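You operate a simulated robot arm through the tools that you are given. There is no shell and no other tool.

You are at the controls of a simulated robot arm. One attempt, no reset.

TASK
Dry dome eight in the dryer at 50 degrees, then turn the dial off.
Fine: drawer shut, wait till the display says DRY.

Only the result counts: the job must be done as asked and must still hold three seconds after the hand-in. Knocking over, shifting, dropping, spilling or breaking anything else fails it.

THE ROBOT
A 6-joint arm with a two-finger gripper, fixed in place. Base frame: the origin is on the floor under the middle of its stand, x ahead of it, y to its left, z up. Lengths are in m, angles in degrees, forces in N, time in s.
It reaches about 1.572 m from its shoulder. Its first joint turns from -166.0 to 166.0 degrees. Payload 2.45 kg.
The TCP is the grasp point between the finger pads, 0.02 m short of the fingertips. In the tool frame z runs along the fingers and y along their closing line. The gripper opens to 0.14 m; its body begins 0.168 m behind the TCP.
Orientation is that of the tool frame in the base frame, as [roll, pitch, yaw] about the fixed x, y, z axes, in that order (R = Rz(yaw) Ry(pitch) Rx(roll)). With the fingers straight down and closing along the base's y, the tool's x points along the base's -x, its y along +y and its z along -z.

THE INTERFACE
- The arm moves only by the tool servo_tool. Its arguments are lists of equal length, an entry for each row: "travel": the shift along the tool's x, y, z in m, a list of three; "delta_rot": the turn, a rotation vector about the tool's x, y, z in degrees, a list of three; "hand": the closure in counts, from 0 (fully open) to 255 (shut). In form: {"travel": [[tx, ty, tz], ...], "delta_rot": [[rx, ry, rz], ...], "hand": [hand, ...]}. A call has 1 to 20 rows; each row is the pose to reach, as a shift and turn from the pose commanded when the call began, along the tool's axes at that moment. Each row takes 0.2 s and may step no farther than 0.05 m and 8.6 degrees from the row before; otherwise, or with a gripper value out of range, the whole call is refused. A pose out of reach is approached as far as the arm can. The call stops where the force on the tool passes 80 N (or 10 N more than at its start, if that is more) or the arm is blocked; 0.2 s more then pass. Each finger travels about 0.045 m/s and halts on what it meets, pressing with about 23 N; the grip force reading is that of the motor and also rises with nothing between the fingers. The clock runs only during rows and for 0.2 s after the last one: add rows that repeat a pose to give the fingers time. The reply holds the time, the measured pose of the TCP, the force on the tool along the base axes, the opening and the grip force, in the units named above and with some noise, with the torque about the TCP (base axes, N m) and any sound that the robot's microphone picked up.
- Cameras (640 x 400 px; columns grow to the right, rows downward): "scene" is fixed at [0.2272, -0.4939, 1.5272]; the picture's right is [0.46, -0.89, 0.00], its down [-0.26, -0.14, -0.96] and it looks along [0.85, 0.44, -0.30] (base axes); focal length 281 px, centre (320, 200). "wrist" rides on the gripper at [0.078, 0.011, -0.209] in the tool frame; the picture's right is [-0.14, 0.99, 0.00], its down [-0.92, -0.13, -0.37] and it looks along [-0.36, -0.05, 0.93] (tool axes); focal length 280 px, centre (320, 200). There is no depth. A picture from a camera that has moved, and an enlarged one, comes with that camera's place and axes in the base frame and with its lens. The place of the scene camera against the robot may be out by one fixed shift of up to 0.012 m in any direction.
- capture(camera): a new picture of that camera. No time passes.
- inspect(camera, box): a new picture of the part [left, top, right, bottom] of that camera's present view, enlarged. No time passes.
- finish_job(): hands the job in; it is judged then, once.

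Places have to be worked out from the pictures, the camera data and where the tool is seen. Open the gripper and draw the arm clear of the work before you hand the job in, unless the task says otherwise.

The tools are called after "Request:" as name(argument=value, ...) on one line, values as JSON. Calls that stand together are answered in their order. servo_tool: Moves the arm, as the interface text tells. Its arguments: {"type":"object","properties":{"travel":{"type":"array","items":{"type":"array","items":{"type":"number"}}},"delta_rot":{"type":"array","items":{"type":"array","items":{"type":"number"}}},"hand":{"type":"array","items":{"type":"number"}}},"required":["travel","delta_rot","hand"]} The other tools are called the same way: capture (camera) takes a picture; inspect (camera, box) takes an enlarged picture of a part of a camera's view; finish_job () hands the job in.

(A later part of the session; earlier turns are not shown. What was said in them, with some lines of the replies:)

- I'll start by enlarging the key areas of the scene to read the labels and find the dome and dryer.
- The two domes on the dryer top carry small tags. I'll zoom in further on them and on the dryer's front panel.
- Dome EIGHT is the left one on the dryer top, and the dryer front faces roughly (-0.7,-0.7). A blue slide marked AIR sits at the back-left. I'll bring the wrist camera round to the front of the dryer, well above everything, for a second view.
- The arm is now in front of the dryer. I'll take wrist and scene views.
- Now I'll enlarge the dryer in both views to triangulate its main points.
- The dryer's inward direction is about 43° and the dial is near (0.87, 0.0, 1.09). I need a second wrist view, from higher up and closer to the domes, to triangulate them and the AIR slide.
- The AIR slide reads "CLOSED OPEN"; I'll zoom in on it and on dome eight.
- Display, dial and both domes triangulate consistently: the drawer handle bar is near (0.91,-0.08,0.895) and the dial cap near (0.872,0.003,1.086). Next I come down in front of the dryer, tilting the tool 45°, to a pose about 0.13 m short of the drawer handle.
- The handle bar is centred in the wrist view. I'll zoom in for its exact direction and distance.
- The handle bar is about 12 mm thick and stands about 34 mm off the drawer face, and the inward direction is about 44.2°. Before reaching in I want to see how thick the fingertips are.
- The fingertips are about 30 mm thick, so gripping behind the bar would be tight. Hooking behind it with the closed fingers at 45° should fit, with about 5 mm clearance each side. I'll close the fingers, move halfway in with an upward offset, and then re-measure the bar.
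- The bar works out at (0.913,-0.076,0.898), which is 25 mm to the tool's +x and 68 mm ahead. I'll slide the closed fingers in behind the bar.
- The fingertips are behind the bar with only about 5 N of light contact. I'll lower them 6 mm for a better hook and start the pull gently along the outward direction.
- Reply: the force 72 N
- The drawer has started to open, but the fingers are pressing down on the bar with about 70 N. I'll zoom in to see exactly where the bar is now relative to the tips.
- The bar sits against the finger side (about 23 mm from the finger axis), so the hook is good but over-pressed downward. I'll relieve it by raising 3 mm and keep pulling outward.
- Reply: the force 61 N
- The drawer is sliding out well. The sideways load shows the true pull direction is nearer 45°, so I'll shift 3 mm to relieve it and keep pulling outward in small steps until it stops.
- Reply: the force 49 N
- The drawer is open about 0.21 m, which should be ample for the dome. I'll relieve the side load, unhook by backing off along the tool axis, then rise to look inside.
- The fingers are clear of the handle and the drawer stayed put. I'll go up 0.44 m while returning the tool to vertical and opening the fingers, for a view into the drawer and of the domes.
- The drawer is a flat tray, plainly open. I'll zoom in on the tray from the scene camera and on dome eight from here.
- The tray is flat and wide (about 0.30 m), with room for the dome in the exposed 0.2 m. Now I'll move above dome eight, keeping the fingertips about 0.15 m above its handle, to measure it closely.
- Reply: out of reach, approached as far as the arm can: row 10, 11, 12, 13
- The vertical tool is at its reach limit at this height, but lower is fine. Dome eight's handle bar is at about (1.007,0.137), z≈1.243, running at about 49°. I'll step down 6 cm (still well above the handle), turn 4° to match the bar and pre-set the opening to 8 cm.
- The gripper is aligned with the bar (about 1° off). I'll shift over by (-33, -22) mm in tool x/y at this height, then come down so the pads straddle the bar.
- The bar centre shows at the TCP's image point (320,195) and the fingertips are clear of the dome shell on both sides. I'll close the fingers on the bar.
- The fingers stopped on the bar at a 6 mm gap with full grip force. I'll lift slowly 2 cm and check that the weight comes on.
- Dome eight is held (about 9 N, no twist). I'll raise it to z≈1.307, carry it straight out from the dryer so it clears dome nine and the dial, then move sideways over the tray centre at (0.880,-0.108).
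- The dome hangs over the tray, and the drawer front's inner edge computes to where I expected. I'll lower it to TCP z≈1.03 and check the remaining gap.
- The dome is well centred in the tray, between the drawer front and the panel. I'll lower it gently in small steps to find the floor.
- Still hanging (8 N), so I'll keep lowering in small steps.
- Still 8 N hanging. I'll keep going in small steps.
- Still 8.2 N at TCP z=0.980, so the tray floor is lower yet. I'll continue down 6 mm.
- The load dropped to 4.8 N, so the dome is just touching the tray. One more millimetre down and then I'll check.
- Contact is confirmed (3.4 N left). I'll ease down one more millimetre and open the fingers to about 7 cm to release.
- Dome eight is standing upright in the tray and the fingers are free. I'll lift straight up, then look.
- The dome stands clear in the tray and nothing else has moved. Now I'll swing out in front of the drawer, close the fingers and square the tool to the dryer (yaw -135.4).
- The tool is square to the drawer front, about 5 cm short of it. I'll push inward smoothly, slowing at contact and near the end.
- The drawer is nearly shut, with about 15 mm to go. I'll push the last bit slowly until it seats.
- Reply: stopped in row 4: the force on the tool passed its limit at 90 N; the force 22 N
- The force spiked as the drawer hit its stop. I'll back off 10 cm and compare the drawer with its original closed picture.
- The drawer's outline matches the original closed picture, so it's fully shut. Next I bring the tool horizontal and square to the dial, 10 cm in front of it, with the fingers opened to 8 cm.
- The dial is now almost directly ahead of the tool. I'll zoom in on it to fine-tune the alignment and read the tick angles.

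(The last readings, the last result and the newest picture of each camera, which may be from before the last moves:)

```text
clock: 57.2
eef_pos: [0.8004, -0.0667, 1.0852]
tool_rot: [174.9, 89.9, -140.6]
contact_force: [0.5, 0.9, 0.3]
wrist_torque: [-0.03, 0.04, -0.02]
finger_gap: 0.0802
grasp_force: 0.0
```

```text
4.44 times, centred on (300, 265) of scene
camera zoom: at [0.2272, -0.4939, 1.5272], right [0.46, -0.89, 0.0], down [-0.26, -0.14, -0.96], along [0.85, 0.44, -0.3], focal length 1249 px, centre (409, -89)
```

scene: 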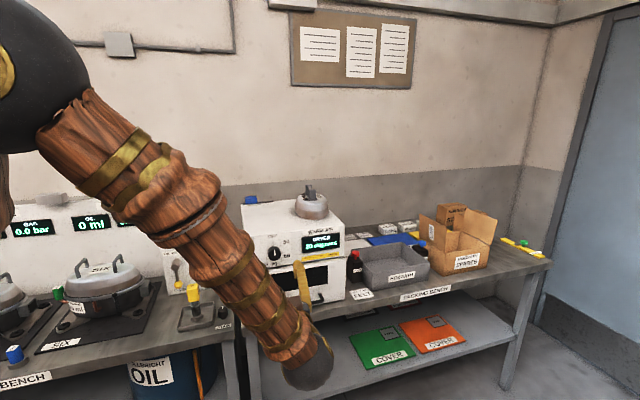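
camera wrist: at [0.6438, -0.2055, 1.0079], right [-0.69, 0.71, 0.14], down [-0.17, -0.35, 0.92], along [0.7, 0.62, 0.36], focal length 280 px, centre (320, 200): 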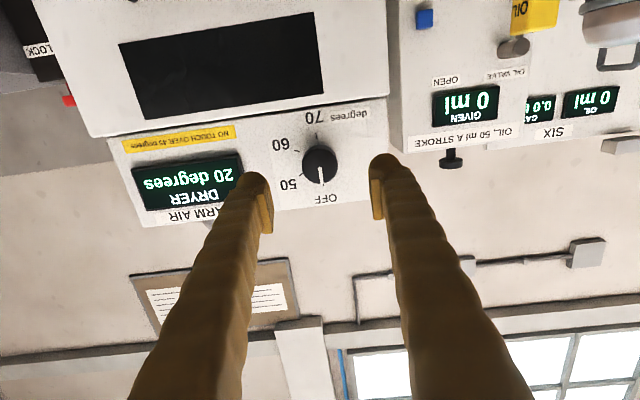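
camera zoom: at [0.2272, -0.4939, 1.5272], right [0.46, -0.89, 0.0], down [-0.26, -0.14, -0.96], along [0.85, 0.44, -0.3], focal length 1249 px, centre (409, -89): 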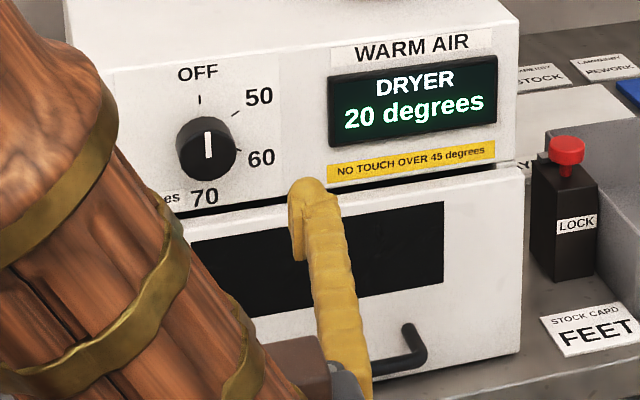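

The ticks work out at 60° steps (OFF 0°, 50 at +60°, 60 at +120°, 70 at 180°). The dial axis is aligned sideways and about 2.5 mm above the tool axis. I'll raise 2.5 mm, pre-twist -30°, and advance so the pads straddle the knob.

Request:
servo_tool(travel=[[-0.0025, 0, 0.0], [-0.0025, 0, 0.0], [-0.0025, 0, 0.02], [-0.0025, 0, 0.04], [-0.0025, 0, 0.06], [-0.0025, 0, 0.08], [-0.0025, 0, 0.095], [-0.0025, 0, 0.103], [-0.0025, 0, 0.103]], delta_rot=[[0, 0, -7.5], [0, 0, -15], [0, 0, -22.5], [0, 0, -30], [0, 0, -30], [0, 0, -30], [0, 0, -30], [0, 0, -30], [0, 0, -30]], hand=[109, 109, 109, 109, 109, 109, 109, 109, 109])

Request:
capture(camera="wrist")

Request:
inspect(camera="scene", box=[240, 220, 360, 310])

```text
clock: 58.8
eef_pos: [0.8808, -0.0292, 1.1405]
tool_rot: [-94.0, 62.6, -48.2]
contact_force: [-34.0, -21.5, 13.3]
wrist_torque: [-0.19, 1.5, 1.72]
finger_gap: 0.0861
grasp_force: 5.0
out of reach, approached as far as the arm can: row 3, 4, 5, 6, 7
stopped in row 7: the force on the tool passed its limit at 154 N (the readings are from after the stop); the commanded pose is now the measured one
```

```text
taken
camera wrist: at [0.7506, -0.1982, 1.0733], right [-0.68, 0.65, -0.33], down [-0.46, -0.02, 0.89], along [0.57, 0.76, 0.32], focal length 280 px, centre (320, 200)
```

wrist: 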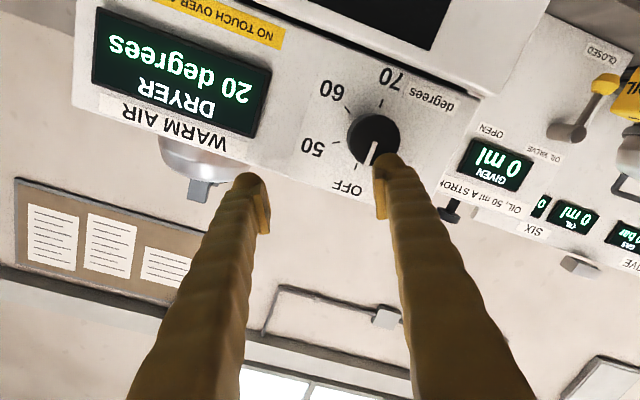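

```text
4.44 times, centred on (300, 265) of scene
camera zoom: at [0.2272, -0.4939, 1.5272], right [0.46, -0.89, 0.0], down [-0.26, -0.14, -0.96], along [0.85, 0.44, -0.3], focal length 1249 px, centre (409, -89)
```

zoom: 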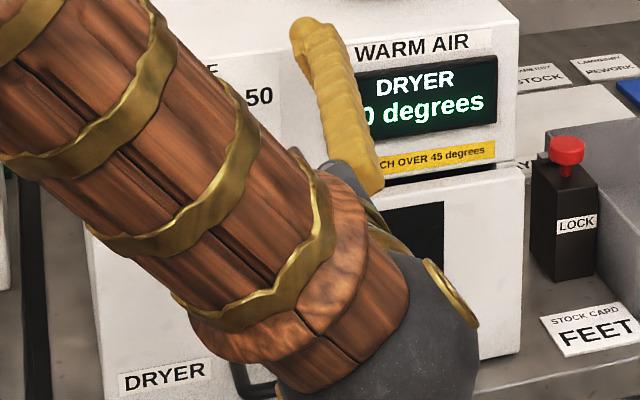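

The twist ran into an arm joint limit: rows 3-7 were out of reach. That drew the hand off-axis, about 5 cm high, and a finger pressed near the dial. The dial still points at OFF and the display is unchanged. I'll back straight out along the tool axis.

Request:
servo_tool(travel=[[0, 0, -0.01], [0, 0, -0.03], [0, 0, -0.055], [0, 0, -0.08], [0, 0, -0.1], [0, 0, -0.1]], delta_rot=[[0, 0, 0], [0, 0, 0], [0, 0, 0], [0, 0, 0], [0, 0, 0], [0, 0, 0]], hand=[109, 109, 109, 109, 109, 109])

Request:
capture(camera="wrist")

Request:
capture(camera="scene")

```text
clock: 60.2
eef_pos: [0.8125, -0.1001, 1.1427]
tool_rot: [-94.1, 62.4, -48.3]
contact_force: [-0.4, -0.4, 0.2]
wrist_torque: [0.02, 0.02, 0.01]
finger_gap: 0.0803
grasp_force: 0.0
```

```text
taken
camera wrist: at [0.6815, -0.2688, 1.0758], right [-0.68, 0.65, -0.33], down [-0.46, -0.02, 0.89], along [0.57, 0.76, 0.32], focal length 280 px, centre (320, 200)
```

wrist: 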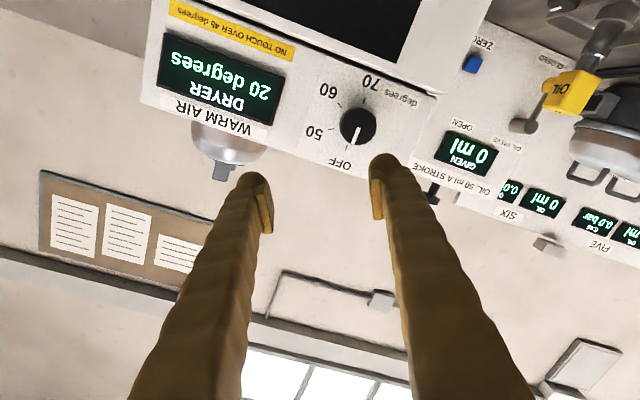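

```text
taken
```

scene: 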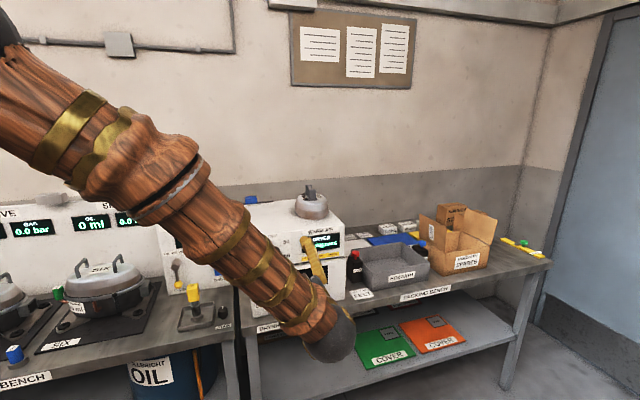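

Clear, and the dial is still at OFF with nothing disturbed. The limit is in the negative-twist direction, so I'll return to zero twist 15 cm out in front of the dial, then test positive twist there before engaging.

Request:
servo_tool(travel=[[0.007, 0.011, -0.0066], [0.014, 0.0218, -0.0132], [0.021, 0.0327, -0.0198], [0.0281, 0.0436, -0.0264], [0.0351, 0.0545, -0.033], [0.0351, 0.0545, -0.033]], delta_rot=[[0.24, -0.34, 5.5], [0.47, -0.68, 11], [0.71, -1.01, 16.5], [0.94, -1.35, 22], [1.18, -1.69, 27.55], [1.18, -1.69, 27.55]], hand=[109, 109, 109, 109, 109, 109])

Request:
capture(camera="wrist")

```text
clock: 61.6
eef_pos: [0.7649, -0.1021, 1.0862]
tool_rot: [97.9, 89.8, 142.5]
contact_force: [0.2, 0.2, 0.2]
wrist_torque: [0.02, 0.02, -0.01]
finger_gap: 0.0802
grasp_force: 0.0
```

```text
taken
camera wrist: at [0.6078, -0.2405, 1.0101], right [-0.7, 0.7, 0.14], down [-0.17, -0.35, 0.92], along [0.7, 0.62, 0.36], focal length 280 px, centre (320, 200)
```

wrist: 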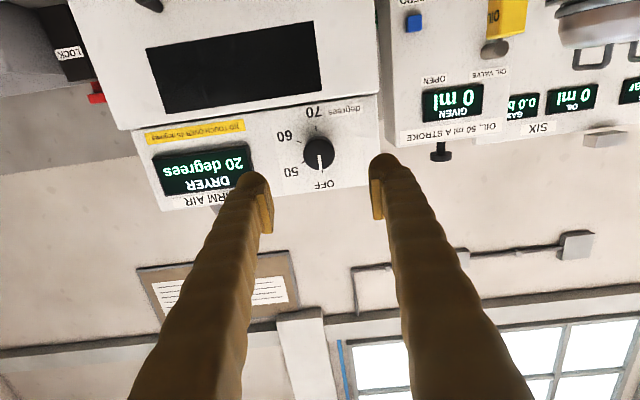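

Back on axis in front of the dial with zero twist. I'll test +60° of twist here in free space.

Request:
servo_tool(travel=[[0, 0, 0], [0, 0, 0], [0, 0, 0], [0, 0, 0], [0, 0, 0], [0, 0, 0], [0, 0, 0], [0, 0, 0], [0, 0, 0]], delta_rot=[[0, 0, 7.5], [0, 0, 15], [0, 0, 22.5], [0, 0, 30], [0, 0, 37.5], [0, 0, 45], [0, 0, 52.5], [0, 0, 60], [0, 0, 60]], hand=[109, 109, 109, 109, 109, 109, 109, 109, 109])

Request:
capture(camera="wrist")

```text
clock: 63.6
eef_pos: [0.7632, -0.1016, 1.0874]
tool_rot: [90.0, 29.8, 134.6]
contact_force: [-0.1, -0.9, -0.1]
wrist_torque: [0.04, 0.01, 0.0]
finger_gap: 0.0801
grasp_force: 0.1
```

```text
taken
camera wrist: at [0.5635, -0.1966, 1.0586], right [-0.26, 0.27, 0.93], down [0.34, -0.87, 0.35], along [0.9, 0.41, 0.14], focal length 280 px, centre (320, 200)
```

wrist: 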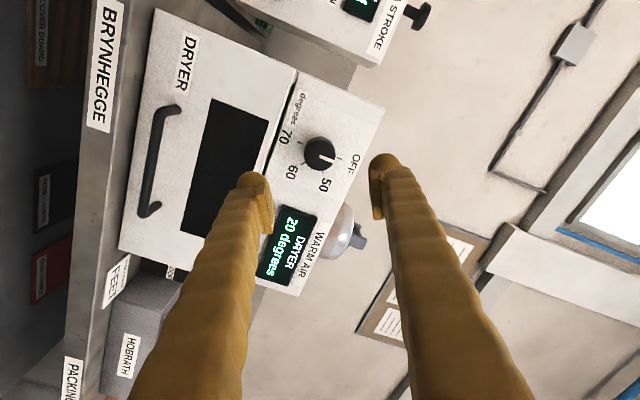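

+60° is reachable and stays on axis. I'll untwist to 0 and measure the knob alignment once more before approaching.

Request:
servo_tool(travel=[[0, 0, 0], [0, 0, 0], [0, 0, 0], [0, 0, 0], [0, 0, 0], [0, 0, 0], [0, 0, 0], [0, 0, 0], [0, 0, 0]], delta_rot=[[0, 0, -7.5], [0, 0, -15], [0, 0, -22.5], [0, 0, -30], [0, 0, -37.5], [0, 0, -45], [0, 0, -52.5], [0, 0, -60], [0, 0, -60]], hand=[109, 109, 109, 109, 109, 109, 109, 109, 109])

Request:
inspect(camera="wrist", box=[260, 80, 380, 220])

```text
clock: 65.6
eef_pos: [0.7636, -0.1009, 1.0877]
tool_rot: [114.4, 89.9, 159.0]
contact_force: [-0.2, 0.0, 0.8]
wrist_torque: [0.04, 0.02, 0.0]
finger_gap: 0.0801
grasp_force: 0.0
```

```text
2.86 times, centred on (320, 150) of wrist
camera zoom: at [0.6075, -0.2408, 1.01], right [-0.7, 0.7, 0.14], down [-0.17, -0.35, 0.92], along [0.7, 0.62, 0.36], focal length 801 px, centre (320, 343)
```

zoom: 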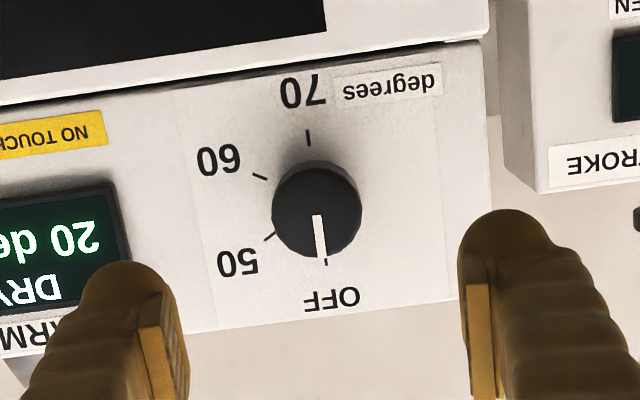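

The knob is about 1 mm off axis now. I'll apply that correction and advance 10 cm, leaving the tips about 3 cm from the knob face, then check again.

Request:
servo_tool(travel=[[-0.0008, -0.0013, 0.02], [-0.0008, -0.0013, 0.045], [-0.0008, -0.0013, 0.07], [-0.0008, -0.0013, 0.09], [-0.0008, -0.0013, 0.1], [-0.0008, -0.0013, 0.1]], delta_rot=[[0, 0, 0], [0, 0, 0], [0, 0, 0], [0, 0, 0], [0, 0, 0], [0, 0, 0]], hand=[109, 109, 109, 109, 109, 109])

Request:
inspect(camera="wrist", box=[240, 80, 400, 240])

Request:
inspect(camera="scene", box=[240, 220, 360, 310])

```text
clock: 67.0
eef_pos: [0.8378, -0.0312, 1.0891]
tool_rot: [97.8, 89.8, 142.4]
contact_force: [-0.6, 0.1, -0.5]
wrist_torque: [0.01, 0.04, 0.02]
finger_gap: 0.0802
grasp_force: 0.2
```

```text
2.50 times, centred on (320, 160) of wrist
camera zoom: at [0.6796, -0.1713, 1.0114], right [-0.7, 0.7, 0.14], down [-0.17, -0.35, 0.92], along [0.7, 0.62, 0.36], focal length 701 px, centre (320, 300)
```

zoom: 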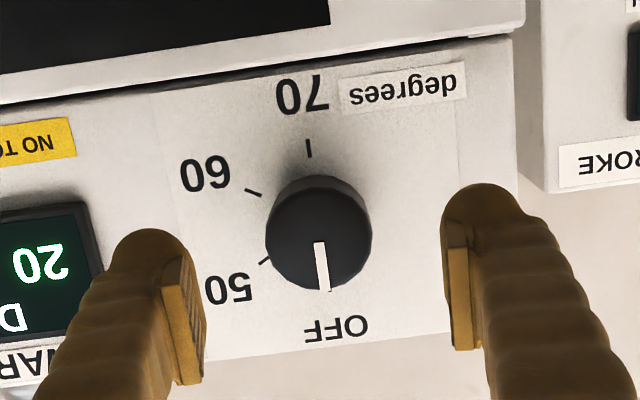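

```text
4.44 times, centred on (300, 265) of scene
camera zoom: at [0.2272, -0.4939, 1.5272], right [0.46, -0.89, 0.0], down [-0.26, -0.14, -0.96], along [0.85, 0.44, -0.3], focal length 1249 px, centre (409, -89)
```

zoom: 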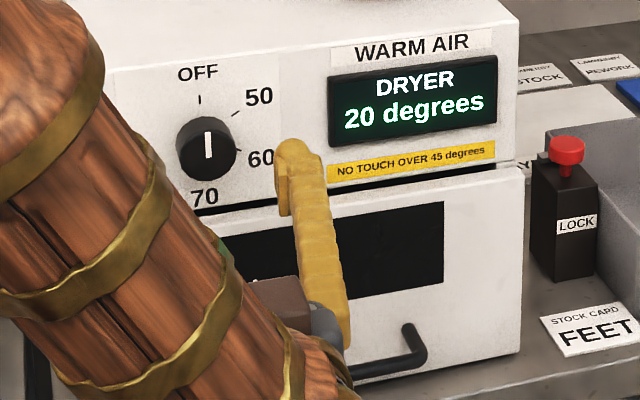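

The knob is centred within 1 mm. I'll advance the last 5 cm so the pads straddle the knob, leaving about 1 cm to the panel.

Request:
servo_tool(travel=[[0, -0.0004, 0.015], [0, -0.0004, 0.03], [0, -0.0004, 0.042], [0, -0.0004, 0.05], [0, -0.0004, 0.05]], delta_rot=[[0, 0, 0], [0, 0, 0], [0, 0, 0], [0, 0, 0], [0, 0, 0]], hand=[109, 109, 109, 109, 109])

Request:
inspect(camera="wrist", box=[240, 80, 400, 240])

Request:
inspect(camera="scene", box=[240, 220, 360, 310])

```text
clock: 68.2
eef_pos: [0.8725, 0.0016, 1.0893]
tool_rot: [99.6, 89.8, 144.1]
contact_force: [-0.3, 0.6, -0.5]
wrist_torque: [0.03, -0.02, -0.01]
finger_gap: 0.0802
grasp_force: 0.0
```

```text
2.50 times, centred on (320, 160) of wrist
camera zoom: at [0.7153, -0.1366, 1.0109], right [-0.7, 0.7, 0.14], down [-0.17, -0.35, 0.92], along [0.7, 0.62, 0.36], focal length 701 px, centre (320, 300)
```

zoom: 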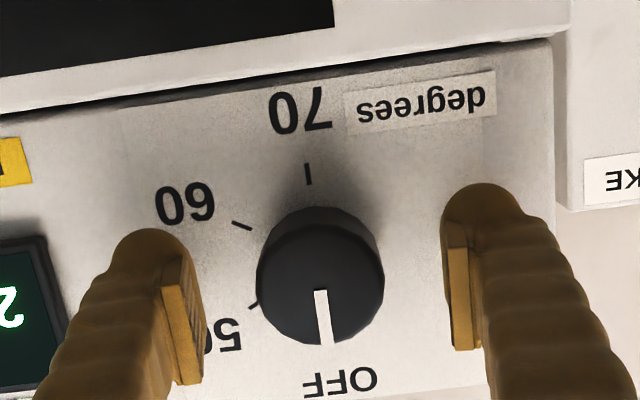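

```text
4.44 times, centred on (300, 265) of scene
camera zoom: at [0.2272, -0.4939, 1.5272], right [0.46, -0.89, 0.0], down [-0.26, -0.14, -0.96], along [0.85, 0.44, -0.3], focal length 1249 px, centre (409, -89)
```

zoom: 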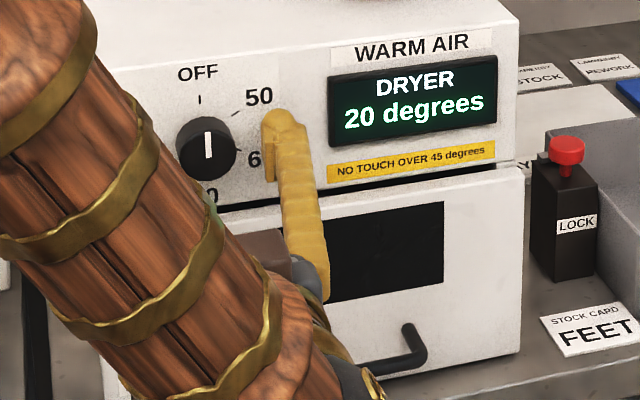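

The knob cap is right at the TCP plane, centred between the pads. I'll go in 4 mm more and close on it.

Request:
servo_tool(travel=[[0, 0, 0.004], [0, 0, 0.004], [0, 0, 0.004], [0, 0, 0.004], [0, 0, 0.004], [0, 0, 0.004]], delta_rot=[[0, 0, 0], [0, 0, 0], [0, 0, 0], [0, 0, 0], [0, 0, 0], [0, 0, 0]], hand=[109, 150, 190, 230, 255, 255])

Request:
inspect(camera="wrist", box=[240, 80, 400, 240])

```text
clock: 69.6
eef_pos: [0.8745, 0.0057, 1.0888]
tool_rot: [103.4, 89.9, 147.9]
contact_force: [-0.5, 4.7, -0.9]
wrist_torque: [0.03, -0.02, 0.05]
finger_gap: 0.0401
grasp_force: 45.2
```

```text
2.50 times, centred on (320, 160) of wrist
camera zoom: at [0.7182, -0.1337, 1.0107], right [-0.7, 0.7, 0.14], down [-0.17, -0.35, 0.92], along [0.7, 0.62, 0.36], focal length 701 px, centre (320, 300)
```

zoom: 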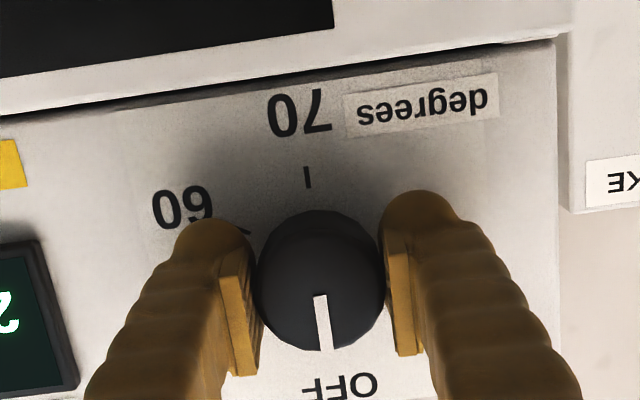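

The knob is gripped (40 mm gap) with only about 5 N of side load. I'll turn clockwise 15° first to check that the dial follows.

Request:
servo_tool(travel=[[0, 0, 0], [0, 0, 0], [0, 0, 0], [0, 0, 0]], delta_rot=[[0, 0, 5], [0, 0, 10], [0, 0, 15], [0, 0, 15]], hand=[255, 255, 255, 255])

Request:
inspect(camera="wrist", box=[240, 80, 400, 240])

Request:
inspect(camera="scene", box=[240, 220, 360, 310])

```text
clock: 70.6
eef_pos: [0.8762, 0.0048, 1.0886]
tool_rot: [90.0, 74.8, 134.8]
contact_force: [4.4, 7.0, -3.1]
wrist_torque: [-0.05, -0.02, 0.06]
finger_gap: 0.0405
grasp_force: 44.9
```

```text
2.50 times, centred on (320, 160) of wrist
camera zoom: at [0.7042, -0.1196, 1.0162], right [-0.65, 0.65, 0.39], down [-0.01, -0.52, 0.86], along [0.76, 0.55, 0.34], focal length 701 px, centre (320, 300)
```

zoom: 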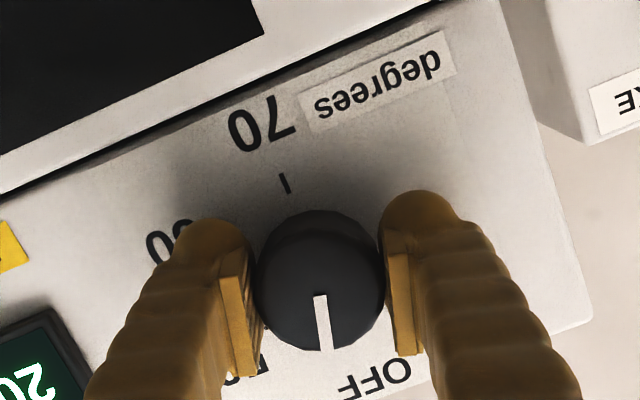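

```text
4.44 times, centred on (300, 265) of scene
camera zoom: at [0.2272, -0.4939, 1.5272], right [0.46, -0.89, 0.0], down [-0.26, -0.14, -0.96], along [0.85, 0.44, -0.3], focal length 1249 px, centre (409, -89)
```

zoom: 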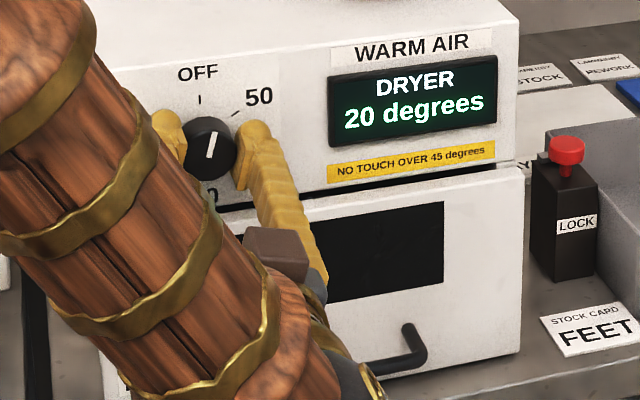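

The dial follows the gripper. I'll continue to 45° total and check the lower finger's clearance to the drawer.

Request:
servo_tool(travel=[[0, 0, 0], [0, 0, 0], [0, 0, 0], [0, 0, 0], [0, 0, 0], [0, 0, 0]], delta_rot=[[0, 0, 6], [0, 0, 12], [0, 0, 18], [0, 0, 24], [0, 0, 30], [0, 0, 30]], hand=[255, 255, 255, 255, 255, 255])

Request:
inspect(camera="wrist", box=[240, 80, 400, 240])

Request:
inspect(camera="scene", box=[240, 220, 360, 310])

```text
clock: 72.0
eef_pos: [0.874, 0.0061, 1.0883]
tool_rot: [90.0, 44.9, 134.6]
contact_force: [6.7, -5.2, -5.6]
wrist_torque: [0.0, 0.01, -0.15]
finger_gap: 0.0405
grasp_force: 44.9
```

```text
2.50 times, centred on (320, 160) of wrist
camera zoom: at [0.6816, -0.0967, 1.0414], right [-0.42, 0.43, 0.8], down [0.26, -0.79, 0.56], along [0.87, 0.44, 0.22], focal length 701 px, centre (320, 300)
```

zoom: 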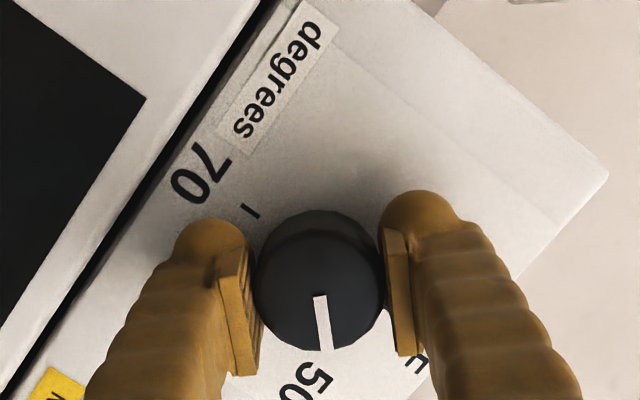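

```text
4.44 times, centred on (300, 265) of scene
camera zoom: at [0.2272, -0.4939, 1.5272], right [0.46, -0.89, 0.0], down [-0.26, -0.14, -0.96], along [0.85, 0.44, -0.3], focal length 1249 px, centre (409, -89)
```

zoom: 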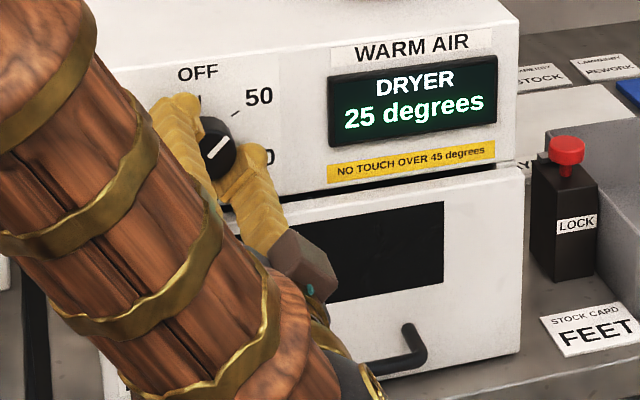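

The display already reads 25 degrees, so heating has begun, and there is room for the lower finger. I'll turn the final 15° so the pointer sits on the 50 tick.

Request:
servo_tool(travel=[[0, 0, 0], [0, 0, 0], [0, 0, 0], [0, 0, 0]], delta_rot=[[0, 0, 5], [0, 0, 10], [0, 0, 15], [0, 0, 15]], hand=[255, 255, 255, 255])

Request:
inspect(camera="wrist", box=[240, 80, 400, 240])

Request:
inspect(camera="scene", box=[240, 220, 360, 310])

```text
clock: 73.0
eef_pos: [0.876, 0.0046, 1.0879]
tool_rot: [90.0, 29.8, 134.6]
contact_force: [3.9, -11.5, -9.8]
wrist_torque: [-0.06, 0.04, -0.11]
finger_gap: 0.0403
grasp_force: 45.3
```

```text
2.50 times, centred on (320, 160) of wrist
camera zoom: at [0.6746, -0.0895, 1.0593], right [-0.26, 0.27, 0.93], down [0.34, -0.87, 0.35], along [0.9, 0.41, 0.14], focal length 701 px, centre (320, 300)
```

zoom: 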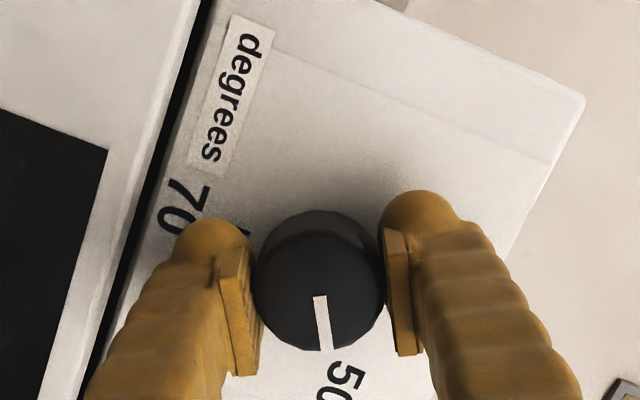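

```text
4.44 times, centred on (300, 265) of scene
camera zoom: at [0.2272, -0.4939, 1.5272], right [0.46, -0.89, 0.0], down [-0.26, -0.14, -0.96], along [0.85, 0.44, -0.3], focal length 1249 px, centre (409, -89)
```

zoom: 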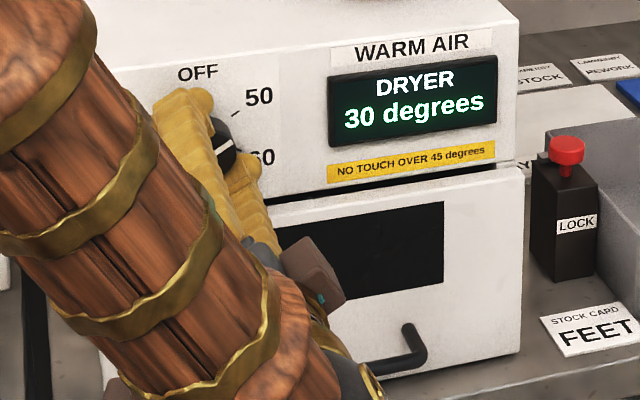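

The pointer is on the 50 tick and the display shows 30 degrees and rising. I'll hold still for 2 s and watch how the display develops.

Request:
servo_tool(travel=[[0, 0, 0], [0, 0, 0], [0, 0, 0], [0, 0, 0], [0, 0, 0], [0, 0, 0], [0, 0, 0], [0, 0, 0], [0, 0, 0], [0, 0, 0]], delta_rot=[[0, 0, 0], [0, 0, 0], [0, 0, 0], [0, 0, 0], [0, 0, 0], [0, 0, 0], [0, 0, 0], [0, 0, 0], [0, 0, 0], [0, 0, 0]], hand=[255, 255, 255, 255, 255, 255, 255, 255, 255, 255])

Request:
inspect(camera="scene", box=[240, 220, 360, 310])

```text
clock: 75.2
eef_pos: [0.8749, 0.005, 1.0873]
tool_rot: [90.1, 29.9, 134.6]
contact_force: [2.5, -15.0, -16.8]
wrist_torque: [-0.14, 0.13, -0.11]
finger_gap: 0.0405
grasp_force: 45.2
```

```text
4.44 times, centred on (300, 265) of scene
camera zoom: at [0.2272, -0.4939, 1.5272], right [0.46, -0.89, 0.0], down [-0.26, -0.14, -0.96], along [0.85, 0.44, -0.3], focal length 1249 px, centre (409, -89)
```

zoom: 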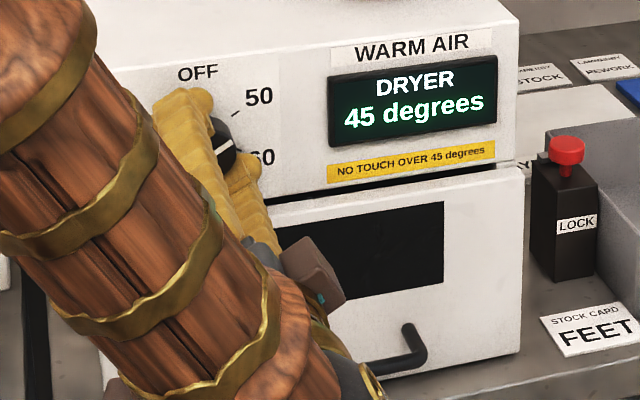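

45 degrees now and still rising. I'll keep waiting another 3 s while watching the load and the display.

Request:
servo_tool(travel=[[0, 0, 0], [0, 0, 0], [0, 0, 0], [0, 0, 0], [0, 0, 0], [0, 0, 0], [0, 0, 0], [0, 0, 0], [0, 0, 0], [0, 0, 0], [0, 0, 0], [0, 0, 0], [0, 0, 0], [0, 0, 0]], delta_rot=[[0, 0, 0], [0, 0, 0], [0, 0, 0], [0, 0, 0], [0, 0, 0], [0, 0, 0], [0, 0, 0], [0, 0, 0], [0, 0, 0], [0, 0, 0], [0, 0, 0], [0, 0, 0], [0, 0, 0], [0, 0, 0]], hand=[255, 255, 255, 255, 255, 255, 255, 255, 255, 255, 255, 255, 255, 255])

Request:
inspect(camera="scene", box=[240, 220, 360, 310])

```text
clock: 78.2
eef_pos: [0.8748, 0.0037, 1.0881]
tool_rot: [90.0, 29.8, 134.6]
contact_force: [5.0, -7.9, -20.8]
wrist_torque: [-0.08, 0.11, -0.13]
finger_gap: 0.0403
grasp_force: 44.9
```

```text
4.44 times, centred on (300, 265) of scene
camera zoom: at [0.2272, -0.4939, 1.5272], right [0.46, -0.89, 0.0], down [-0.26, -0.14, -0.96], along [0.85, 0.44, -0.3], focal length 1249 px, centre (409, -89)
```

zoom: 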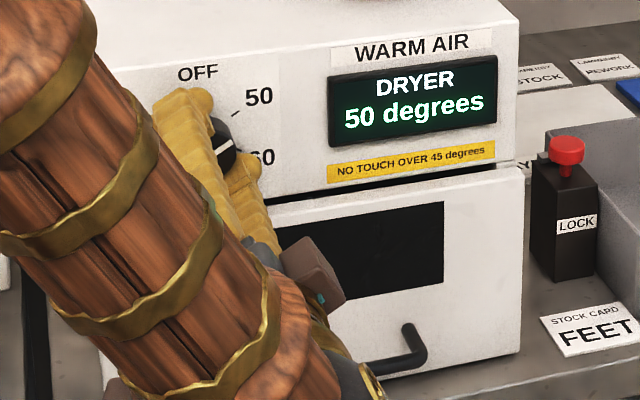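

It has reached 50 degrees and the load on the knob is steady. I'll wait 4 s more for DRY.

Request:
servo_tool(travel=[[0, 0, 0], [0, 0, 0], [0, 0, 0], [0, 0, 0], [0, 0, 0], [0, 0, 0], [0, 0, 0], [0, 0, 0], [0, 0, 0], [0, 0, 0], [0, 0, 0], [0, 0, 0], [0, 0, 0], [0, 0, 0], [0, 0, 0], [0, 0, 0], [0, 0, 0], [0, 0, 0], [0, 0, 0], [0, 0, 0]], delta_rot=[[0, 0, 0], [0, 0, 0], [0, 0, 0], [0, 0, 0], [0, 0, 0], [0, 0, 0], [0, 0, 0], [0, 0, 0], [0, 0, 0], [0, 0, 0], [0, 0, 0], [0, 0, 0], [0, 0, 0], [0, 0, 0], [0, 0, 0], [0, 0, 0], [0, 0, 0], [0, 0, 0], [0, 0, 0], [0, 0, 0]], hand=[255, 255, 255, 255, 255, 255, 255, 255, 255, 255, 255, 255, 255, 255, 255, 255, 255, 255, 255, 255])

Request:
inspect(camera="scene", box=[240, 220, 360, 310])

```text
clock: 82.4
eef_pos: [0.8747, 0.0052, 1.0885]
tool_rot: [90.0, 29.9, 134.6]
contact_force: [5.2, -3.9, -19.7]
wrist_torque: [-0.14, 0.14, -0.03]
finger_gap: 0.0404
grasp_force: 45.4
```

```text
4.44 times, centred on (300, 265) of scene
camera zoom: at [0.2272, -0.4939, 1.5272], right [0.46, -0.89, 0.0], down [-0.26, -0.14, -0.96], along [0.85, 0.44, -0.3], focal length 1249 px, centre (409, -89)
```

zoom: 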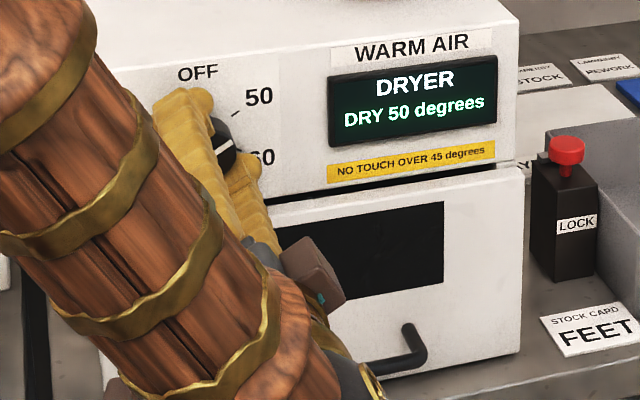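

The display says "DRY 50 degrees", so the air slide isn't needed. I'll turn the dial back counter-clockwise 60° to OFF.

Request:
servo_tool(travel=[[0, 0, 0], [0, 0, 0], [0, 0, 0], [0, 0, 0], [0, 0, 0], [0, 0, 0], [0, 0, 0], [0, 0, 0], [0, 0, 0], [0, 0, 0], [0, 0, 0]], delta_rot=[[0, 0, -6], [0, 0, -12], [0, 0, -18], [0, 0, -24], [0, 0, -30], [0, 0, -36], [0, 0, -42], [0, 0, -48], [0, 0, -54], [0, 0, -60], [0, 0, -60]], hand=[255, 255, 255, 255, 255, 255, 255, 255, 255, 255, 255])

Request:
inspect(camera="wrist", box=[240, 80, 400, 240])

Request:
inspect(camera="scene", box=[240, 220, 360, 310])

```text
clock: 84.8
eef_pos: [0.8757, 0.0054, 1.0882]
tool_rot: [108.8, 89.9, 153.4]
contact_force: [-3.9, 1.9, -13.9]
wrist_torque: [-0.13, 0.13, 0.07]
finger_gap: 0.0403
grasp_force: 45.2
```

```text
2.50 times, centred on (320, 160) of wrist
camera zoom: at [0.7182, -0.1337, 1.0108], right [-0.7, 0.7, 0.14], down [-0.17, -0.35, 0.92], along [0.7, 0.62, 0.36], focal length 701 px, centre (320, 300)
```

zoom: 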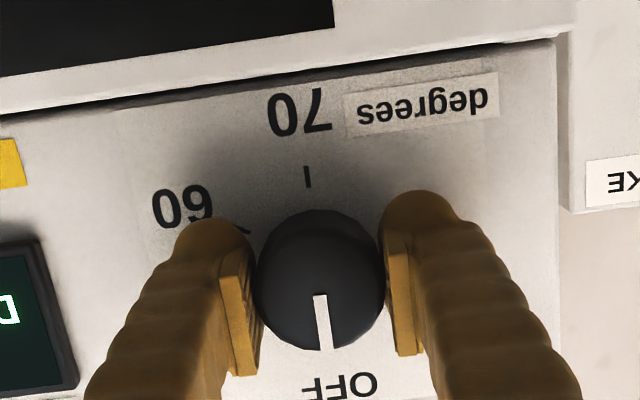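

```text
4.44 times, centred on (300, 265) of scene
camera zoom: at [0.2272, -0.4939, 1.5272], right [0.46, -0.89, 0.0], down [-0.26, -0.14, -0.96], along [0.85, 0.44, -0.3], focal length 1249 px, centre (409, -89)
```

zoom: 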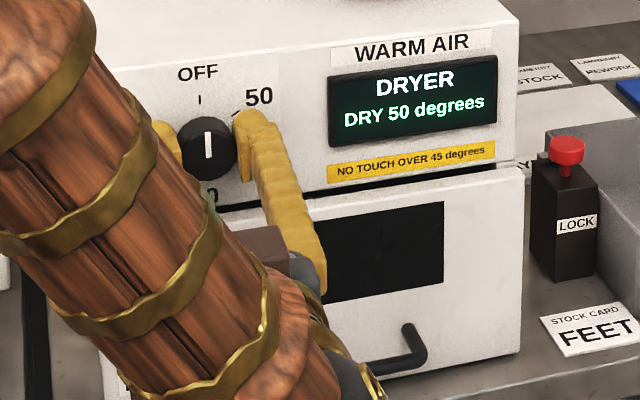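

The pointer is back at OFF, in the same image position as at the start. I'll open the fingers to release the knob and back straight out.

Request:
servo_tool(travel=[[0, 0, 0], [0, 0, 0], [0, 0, 0], [0, 0, 0], [0, 0, 0], [0, 0, -0.015], [0, 0, -0.04], [0, 0, -0.07], [0, 0, -0.1], [0, 0, -0.13], [0, 0, -0.15], [0, 0, -0.15]], delta_rot=[[0, 0, 0], [0, 0, 0], [0, 0, 0], [0, 0, 0], [0, 0, 0], [0, 0, 0], [0, 0, 0], [0, 0, 0], [0, 0, 0], [0, 0, 0], [0, 0, 0], [0, 0, 0]], hand=[170, 140, 109, 109, 109, 109, 109, 109, 109, 109, 109, 109])

Request:
capture(camera="wrist")

Request:
inspect(camera="scene", box=[230, 180, 360, 320])

```text
clock: 87.4
eef_pos: [0.767, -0.1007, 1.0889]
tool_rot: [101.5, 89.9, 146.2]
contact_force: [0.3, 0.6, -0.8]
wrist_torque: [0.01, 0.0, -0.01]
finger_gap: 0.0801
grasp_force: 0.0
```

```text
taken
camera wrist: at [0.6105, -0.2395, 1.0114], right [-0.7, 0.7, 0.14], down [-0.17, -0.35, 0.92], along [0.7, 0.62, 0.36], focal length 280 px, centre (320, 200)
```

wrist: 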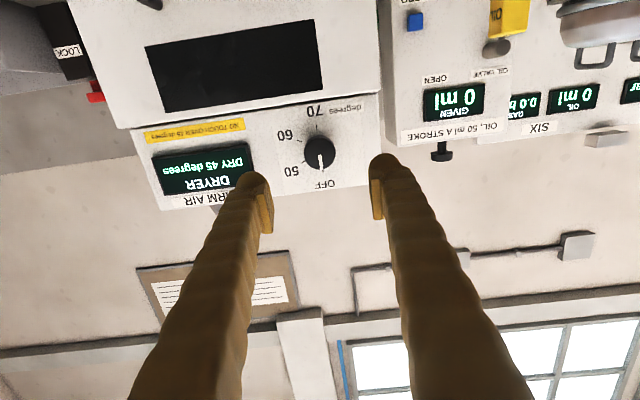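

```text
2.86 times, centred on (295, 250) of scene
camera zoom: at [0.2272, -0.4939, 1.5272], right [0.46, -0.89, 0.0], down [-0.26, -0.14, -0.96], along [0.85, 0.44, -0.3], focal length 803 px, centre (391, 57)
```

zoom: 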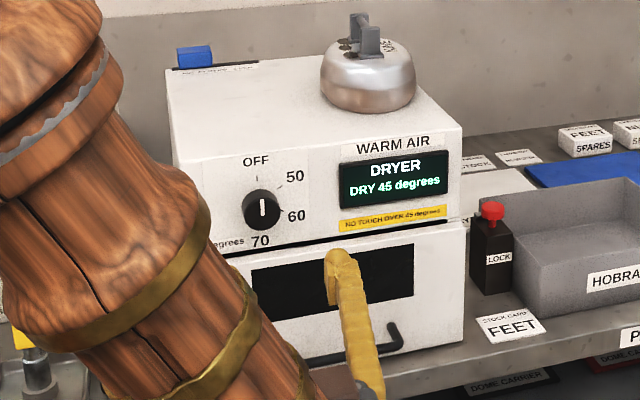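

The display shows DRY and is cooling (45 degrees), so the dial is truly off, and the drawer is shut. Next I draw the arm outward and up, returning the tool to vertical.

Request:
servo_tool(travel=[[0, 0, -0.02], [-0.01, 0, -0.04], [-0.03, 0, -0.06], [-0.055, 0, -0.075], [-0.08, 0, -0.085], [-0.105, 0, -0.095], [-0.13, 0, -0.1], [-0.155, 0, -0.1], [-0.18, 0, -0.1], [-0.205, 0, -0.1], [-0.23, 0, -0.1], [-0.255, 0, -0.1], [-0.28, 0, -0.1], [-0.28, 0, -0.1]], delta_rot=[[0, 0, 0], [0, 7, 0], [0, 14, 0], [0, 21, 0], [0, 28, 0], [0, 35, 0], [0, 42, 0], [0, 49, 0], [0, 56, 0], [0, 63, 0], [0, 70, 0], [0, 78, 0], [0, 86, 0], [0, 90, 0]], hand=[109, 60, 0, 0, 0, 0, 0, 0, 0, 0, 0, 0, 0, 0])

Request:
capture(camera="scene")

Request:
capture(camera="wrist")

```text
clock: 90.4
eef_pos: [0.6971, -0.1709, 1.369]
tool_rot: [180.0, -0.1, -135.4]
contact_force: [0.0, 0.4, 0.3]
wrist_torque: [-0.02, 0.02, -0.01]
finger_gap: 0.1399
grasp_force: 0.1
```

```text
taken
```

scene: 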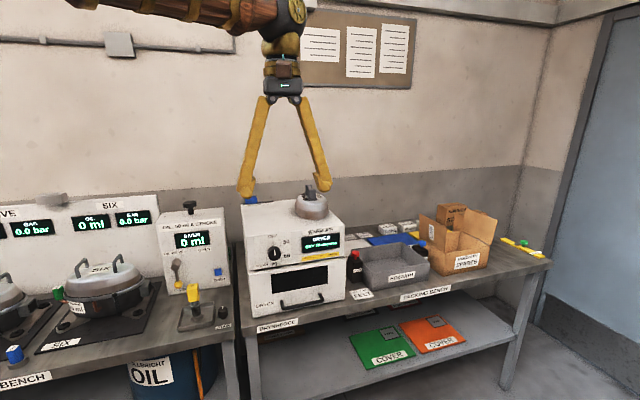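

```text
taken
camera wrist: at [0.6342, -0.2183, 1.5783], right [-0.6, 0.8, 0.0], down [0.75, 0.56, 0.37], along [0.29, 0.22, -0.93], focal length 280 px, centre (320, 200)
```

wrist: 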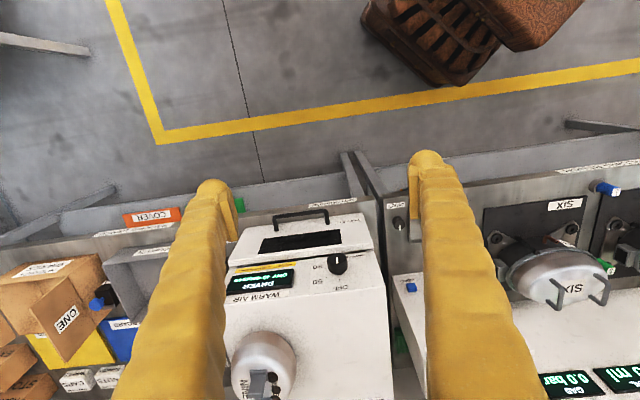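

The arm is clear and upright with the fingers open. I'll take a final close look at the dial, display, drawer and surroundings.

Request:
inspect(camera="scene", box=[230, 180, 360, 320])

Request:
inspect(camera="scene", box=[265, 225, 355, 275])

Request:
inspect(camera="scene", box=[340, 190, 560, 310])

Request:
inspect(camera="wrist", box=[230, 190, 410, 320])

```text
2.86 times, centred on (295, 250) of scene
camera zoom: at [0.2272, -0.4939, 1.5272], right [0.46, -0.89, 0.0], down [-0.26, -0.14, -0.96], along [0.85, 0.44, -0.3], focal length 803 px, centre (391, 57)
```

zoom: 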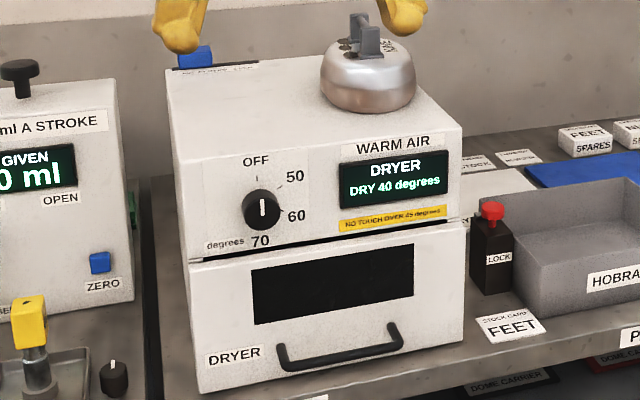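

```text
7.11 times, centred on (310, 250) of scene
camera zoom: at [0.2272, -0.4939, 1.5272], right [0.46, -0.89, 0.0], down [-0.26, -0.14, -0.96], along [0.85, 0.44, -0.3], focal length 1999 px, centre (391, -156)
```

zoom: 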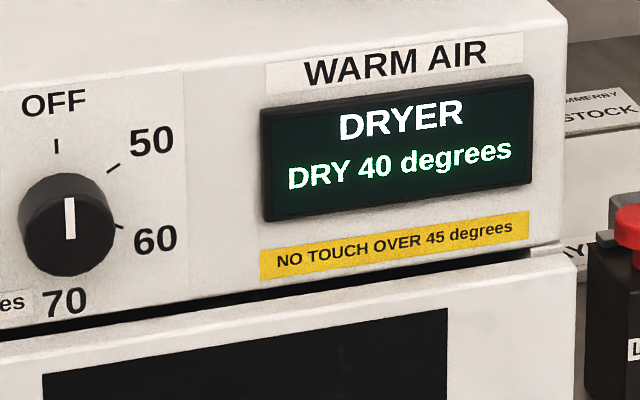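

```text
2.91 times, centred on (450, 250) of scene
camera zoom: at [0.2272, -0.4939, 1.5272], right [0.46, -0.89, 0.0], down [-0.26, -0.14, -0.96], along [0.85, 0.44, -0.3], focal length 818 px, centre (-58, 54)
```

zoom: 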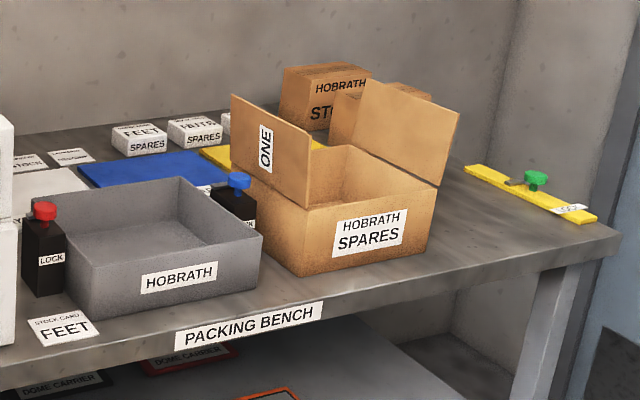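

```text
3.08 times, centred on (320, 255) of wrist
camera zoom: at [0.6342, -0.2183, 1.5783], right [-0.6, 0.8, 0.0], down [0.75, 0.56, 0.37], along [0.29, 0.22, -0.93], focal length 863 px, centre (320, 31)
```

zoom: 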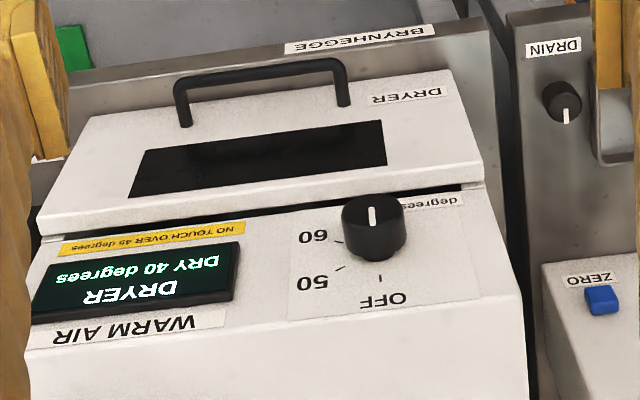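

The dial pointer is on OFF, the display reads "DRY 40 degrees" and is cooling, and the drawer is shut with dome eight inside. Dome nine and everything else is where it was, and the open gripper is well clear, so I hand the job in.

Request:
finish_job()

```text
The job is handed in.
```

Dome eight is dried and still in the shut dryer drawer, and the dial is back at OFF. I ran it at 50 until the display read "DRY 50 degrees". The display was down to "DRY 40 degrees" when I handed the job in.

- **Rough contact:** on the first try at the dial, the arm hit a joint limit and a finger bumped near the dial, with a force spike of 154 N. I backed out; the dial was still at OFF and I saw no damage. Closing the drawer also ended with a 90 N bump against its stop, and it seated in its original position.
- **Air slide:** I left the dryer's air slide at CLOSED, because the dome dried without opening it.
- **Surroundings:** dome nine and the other items in view look where they were. The arm is clear of the dryer with the gripper open.
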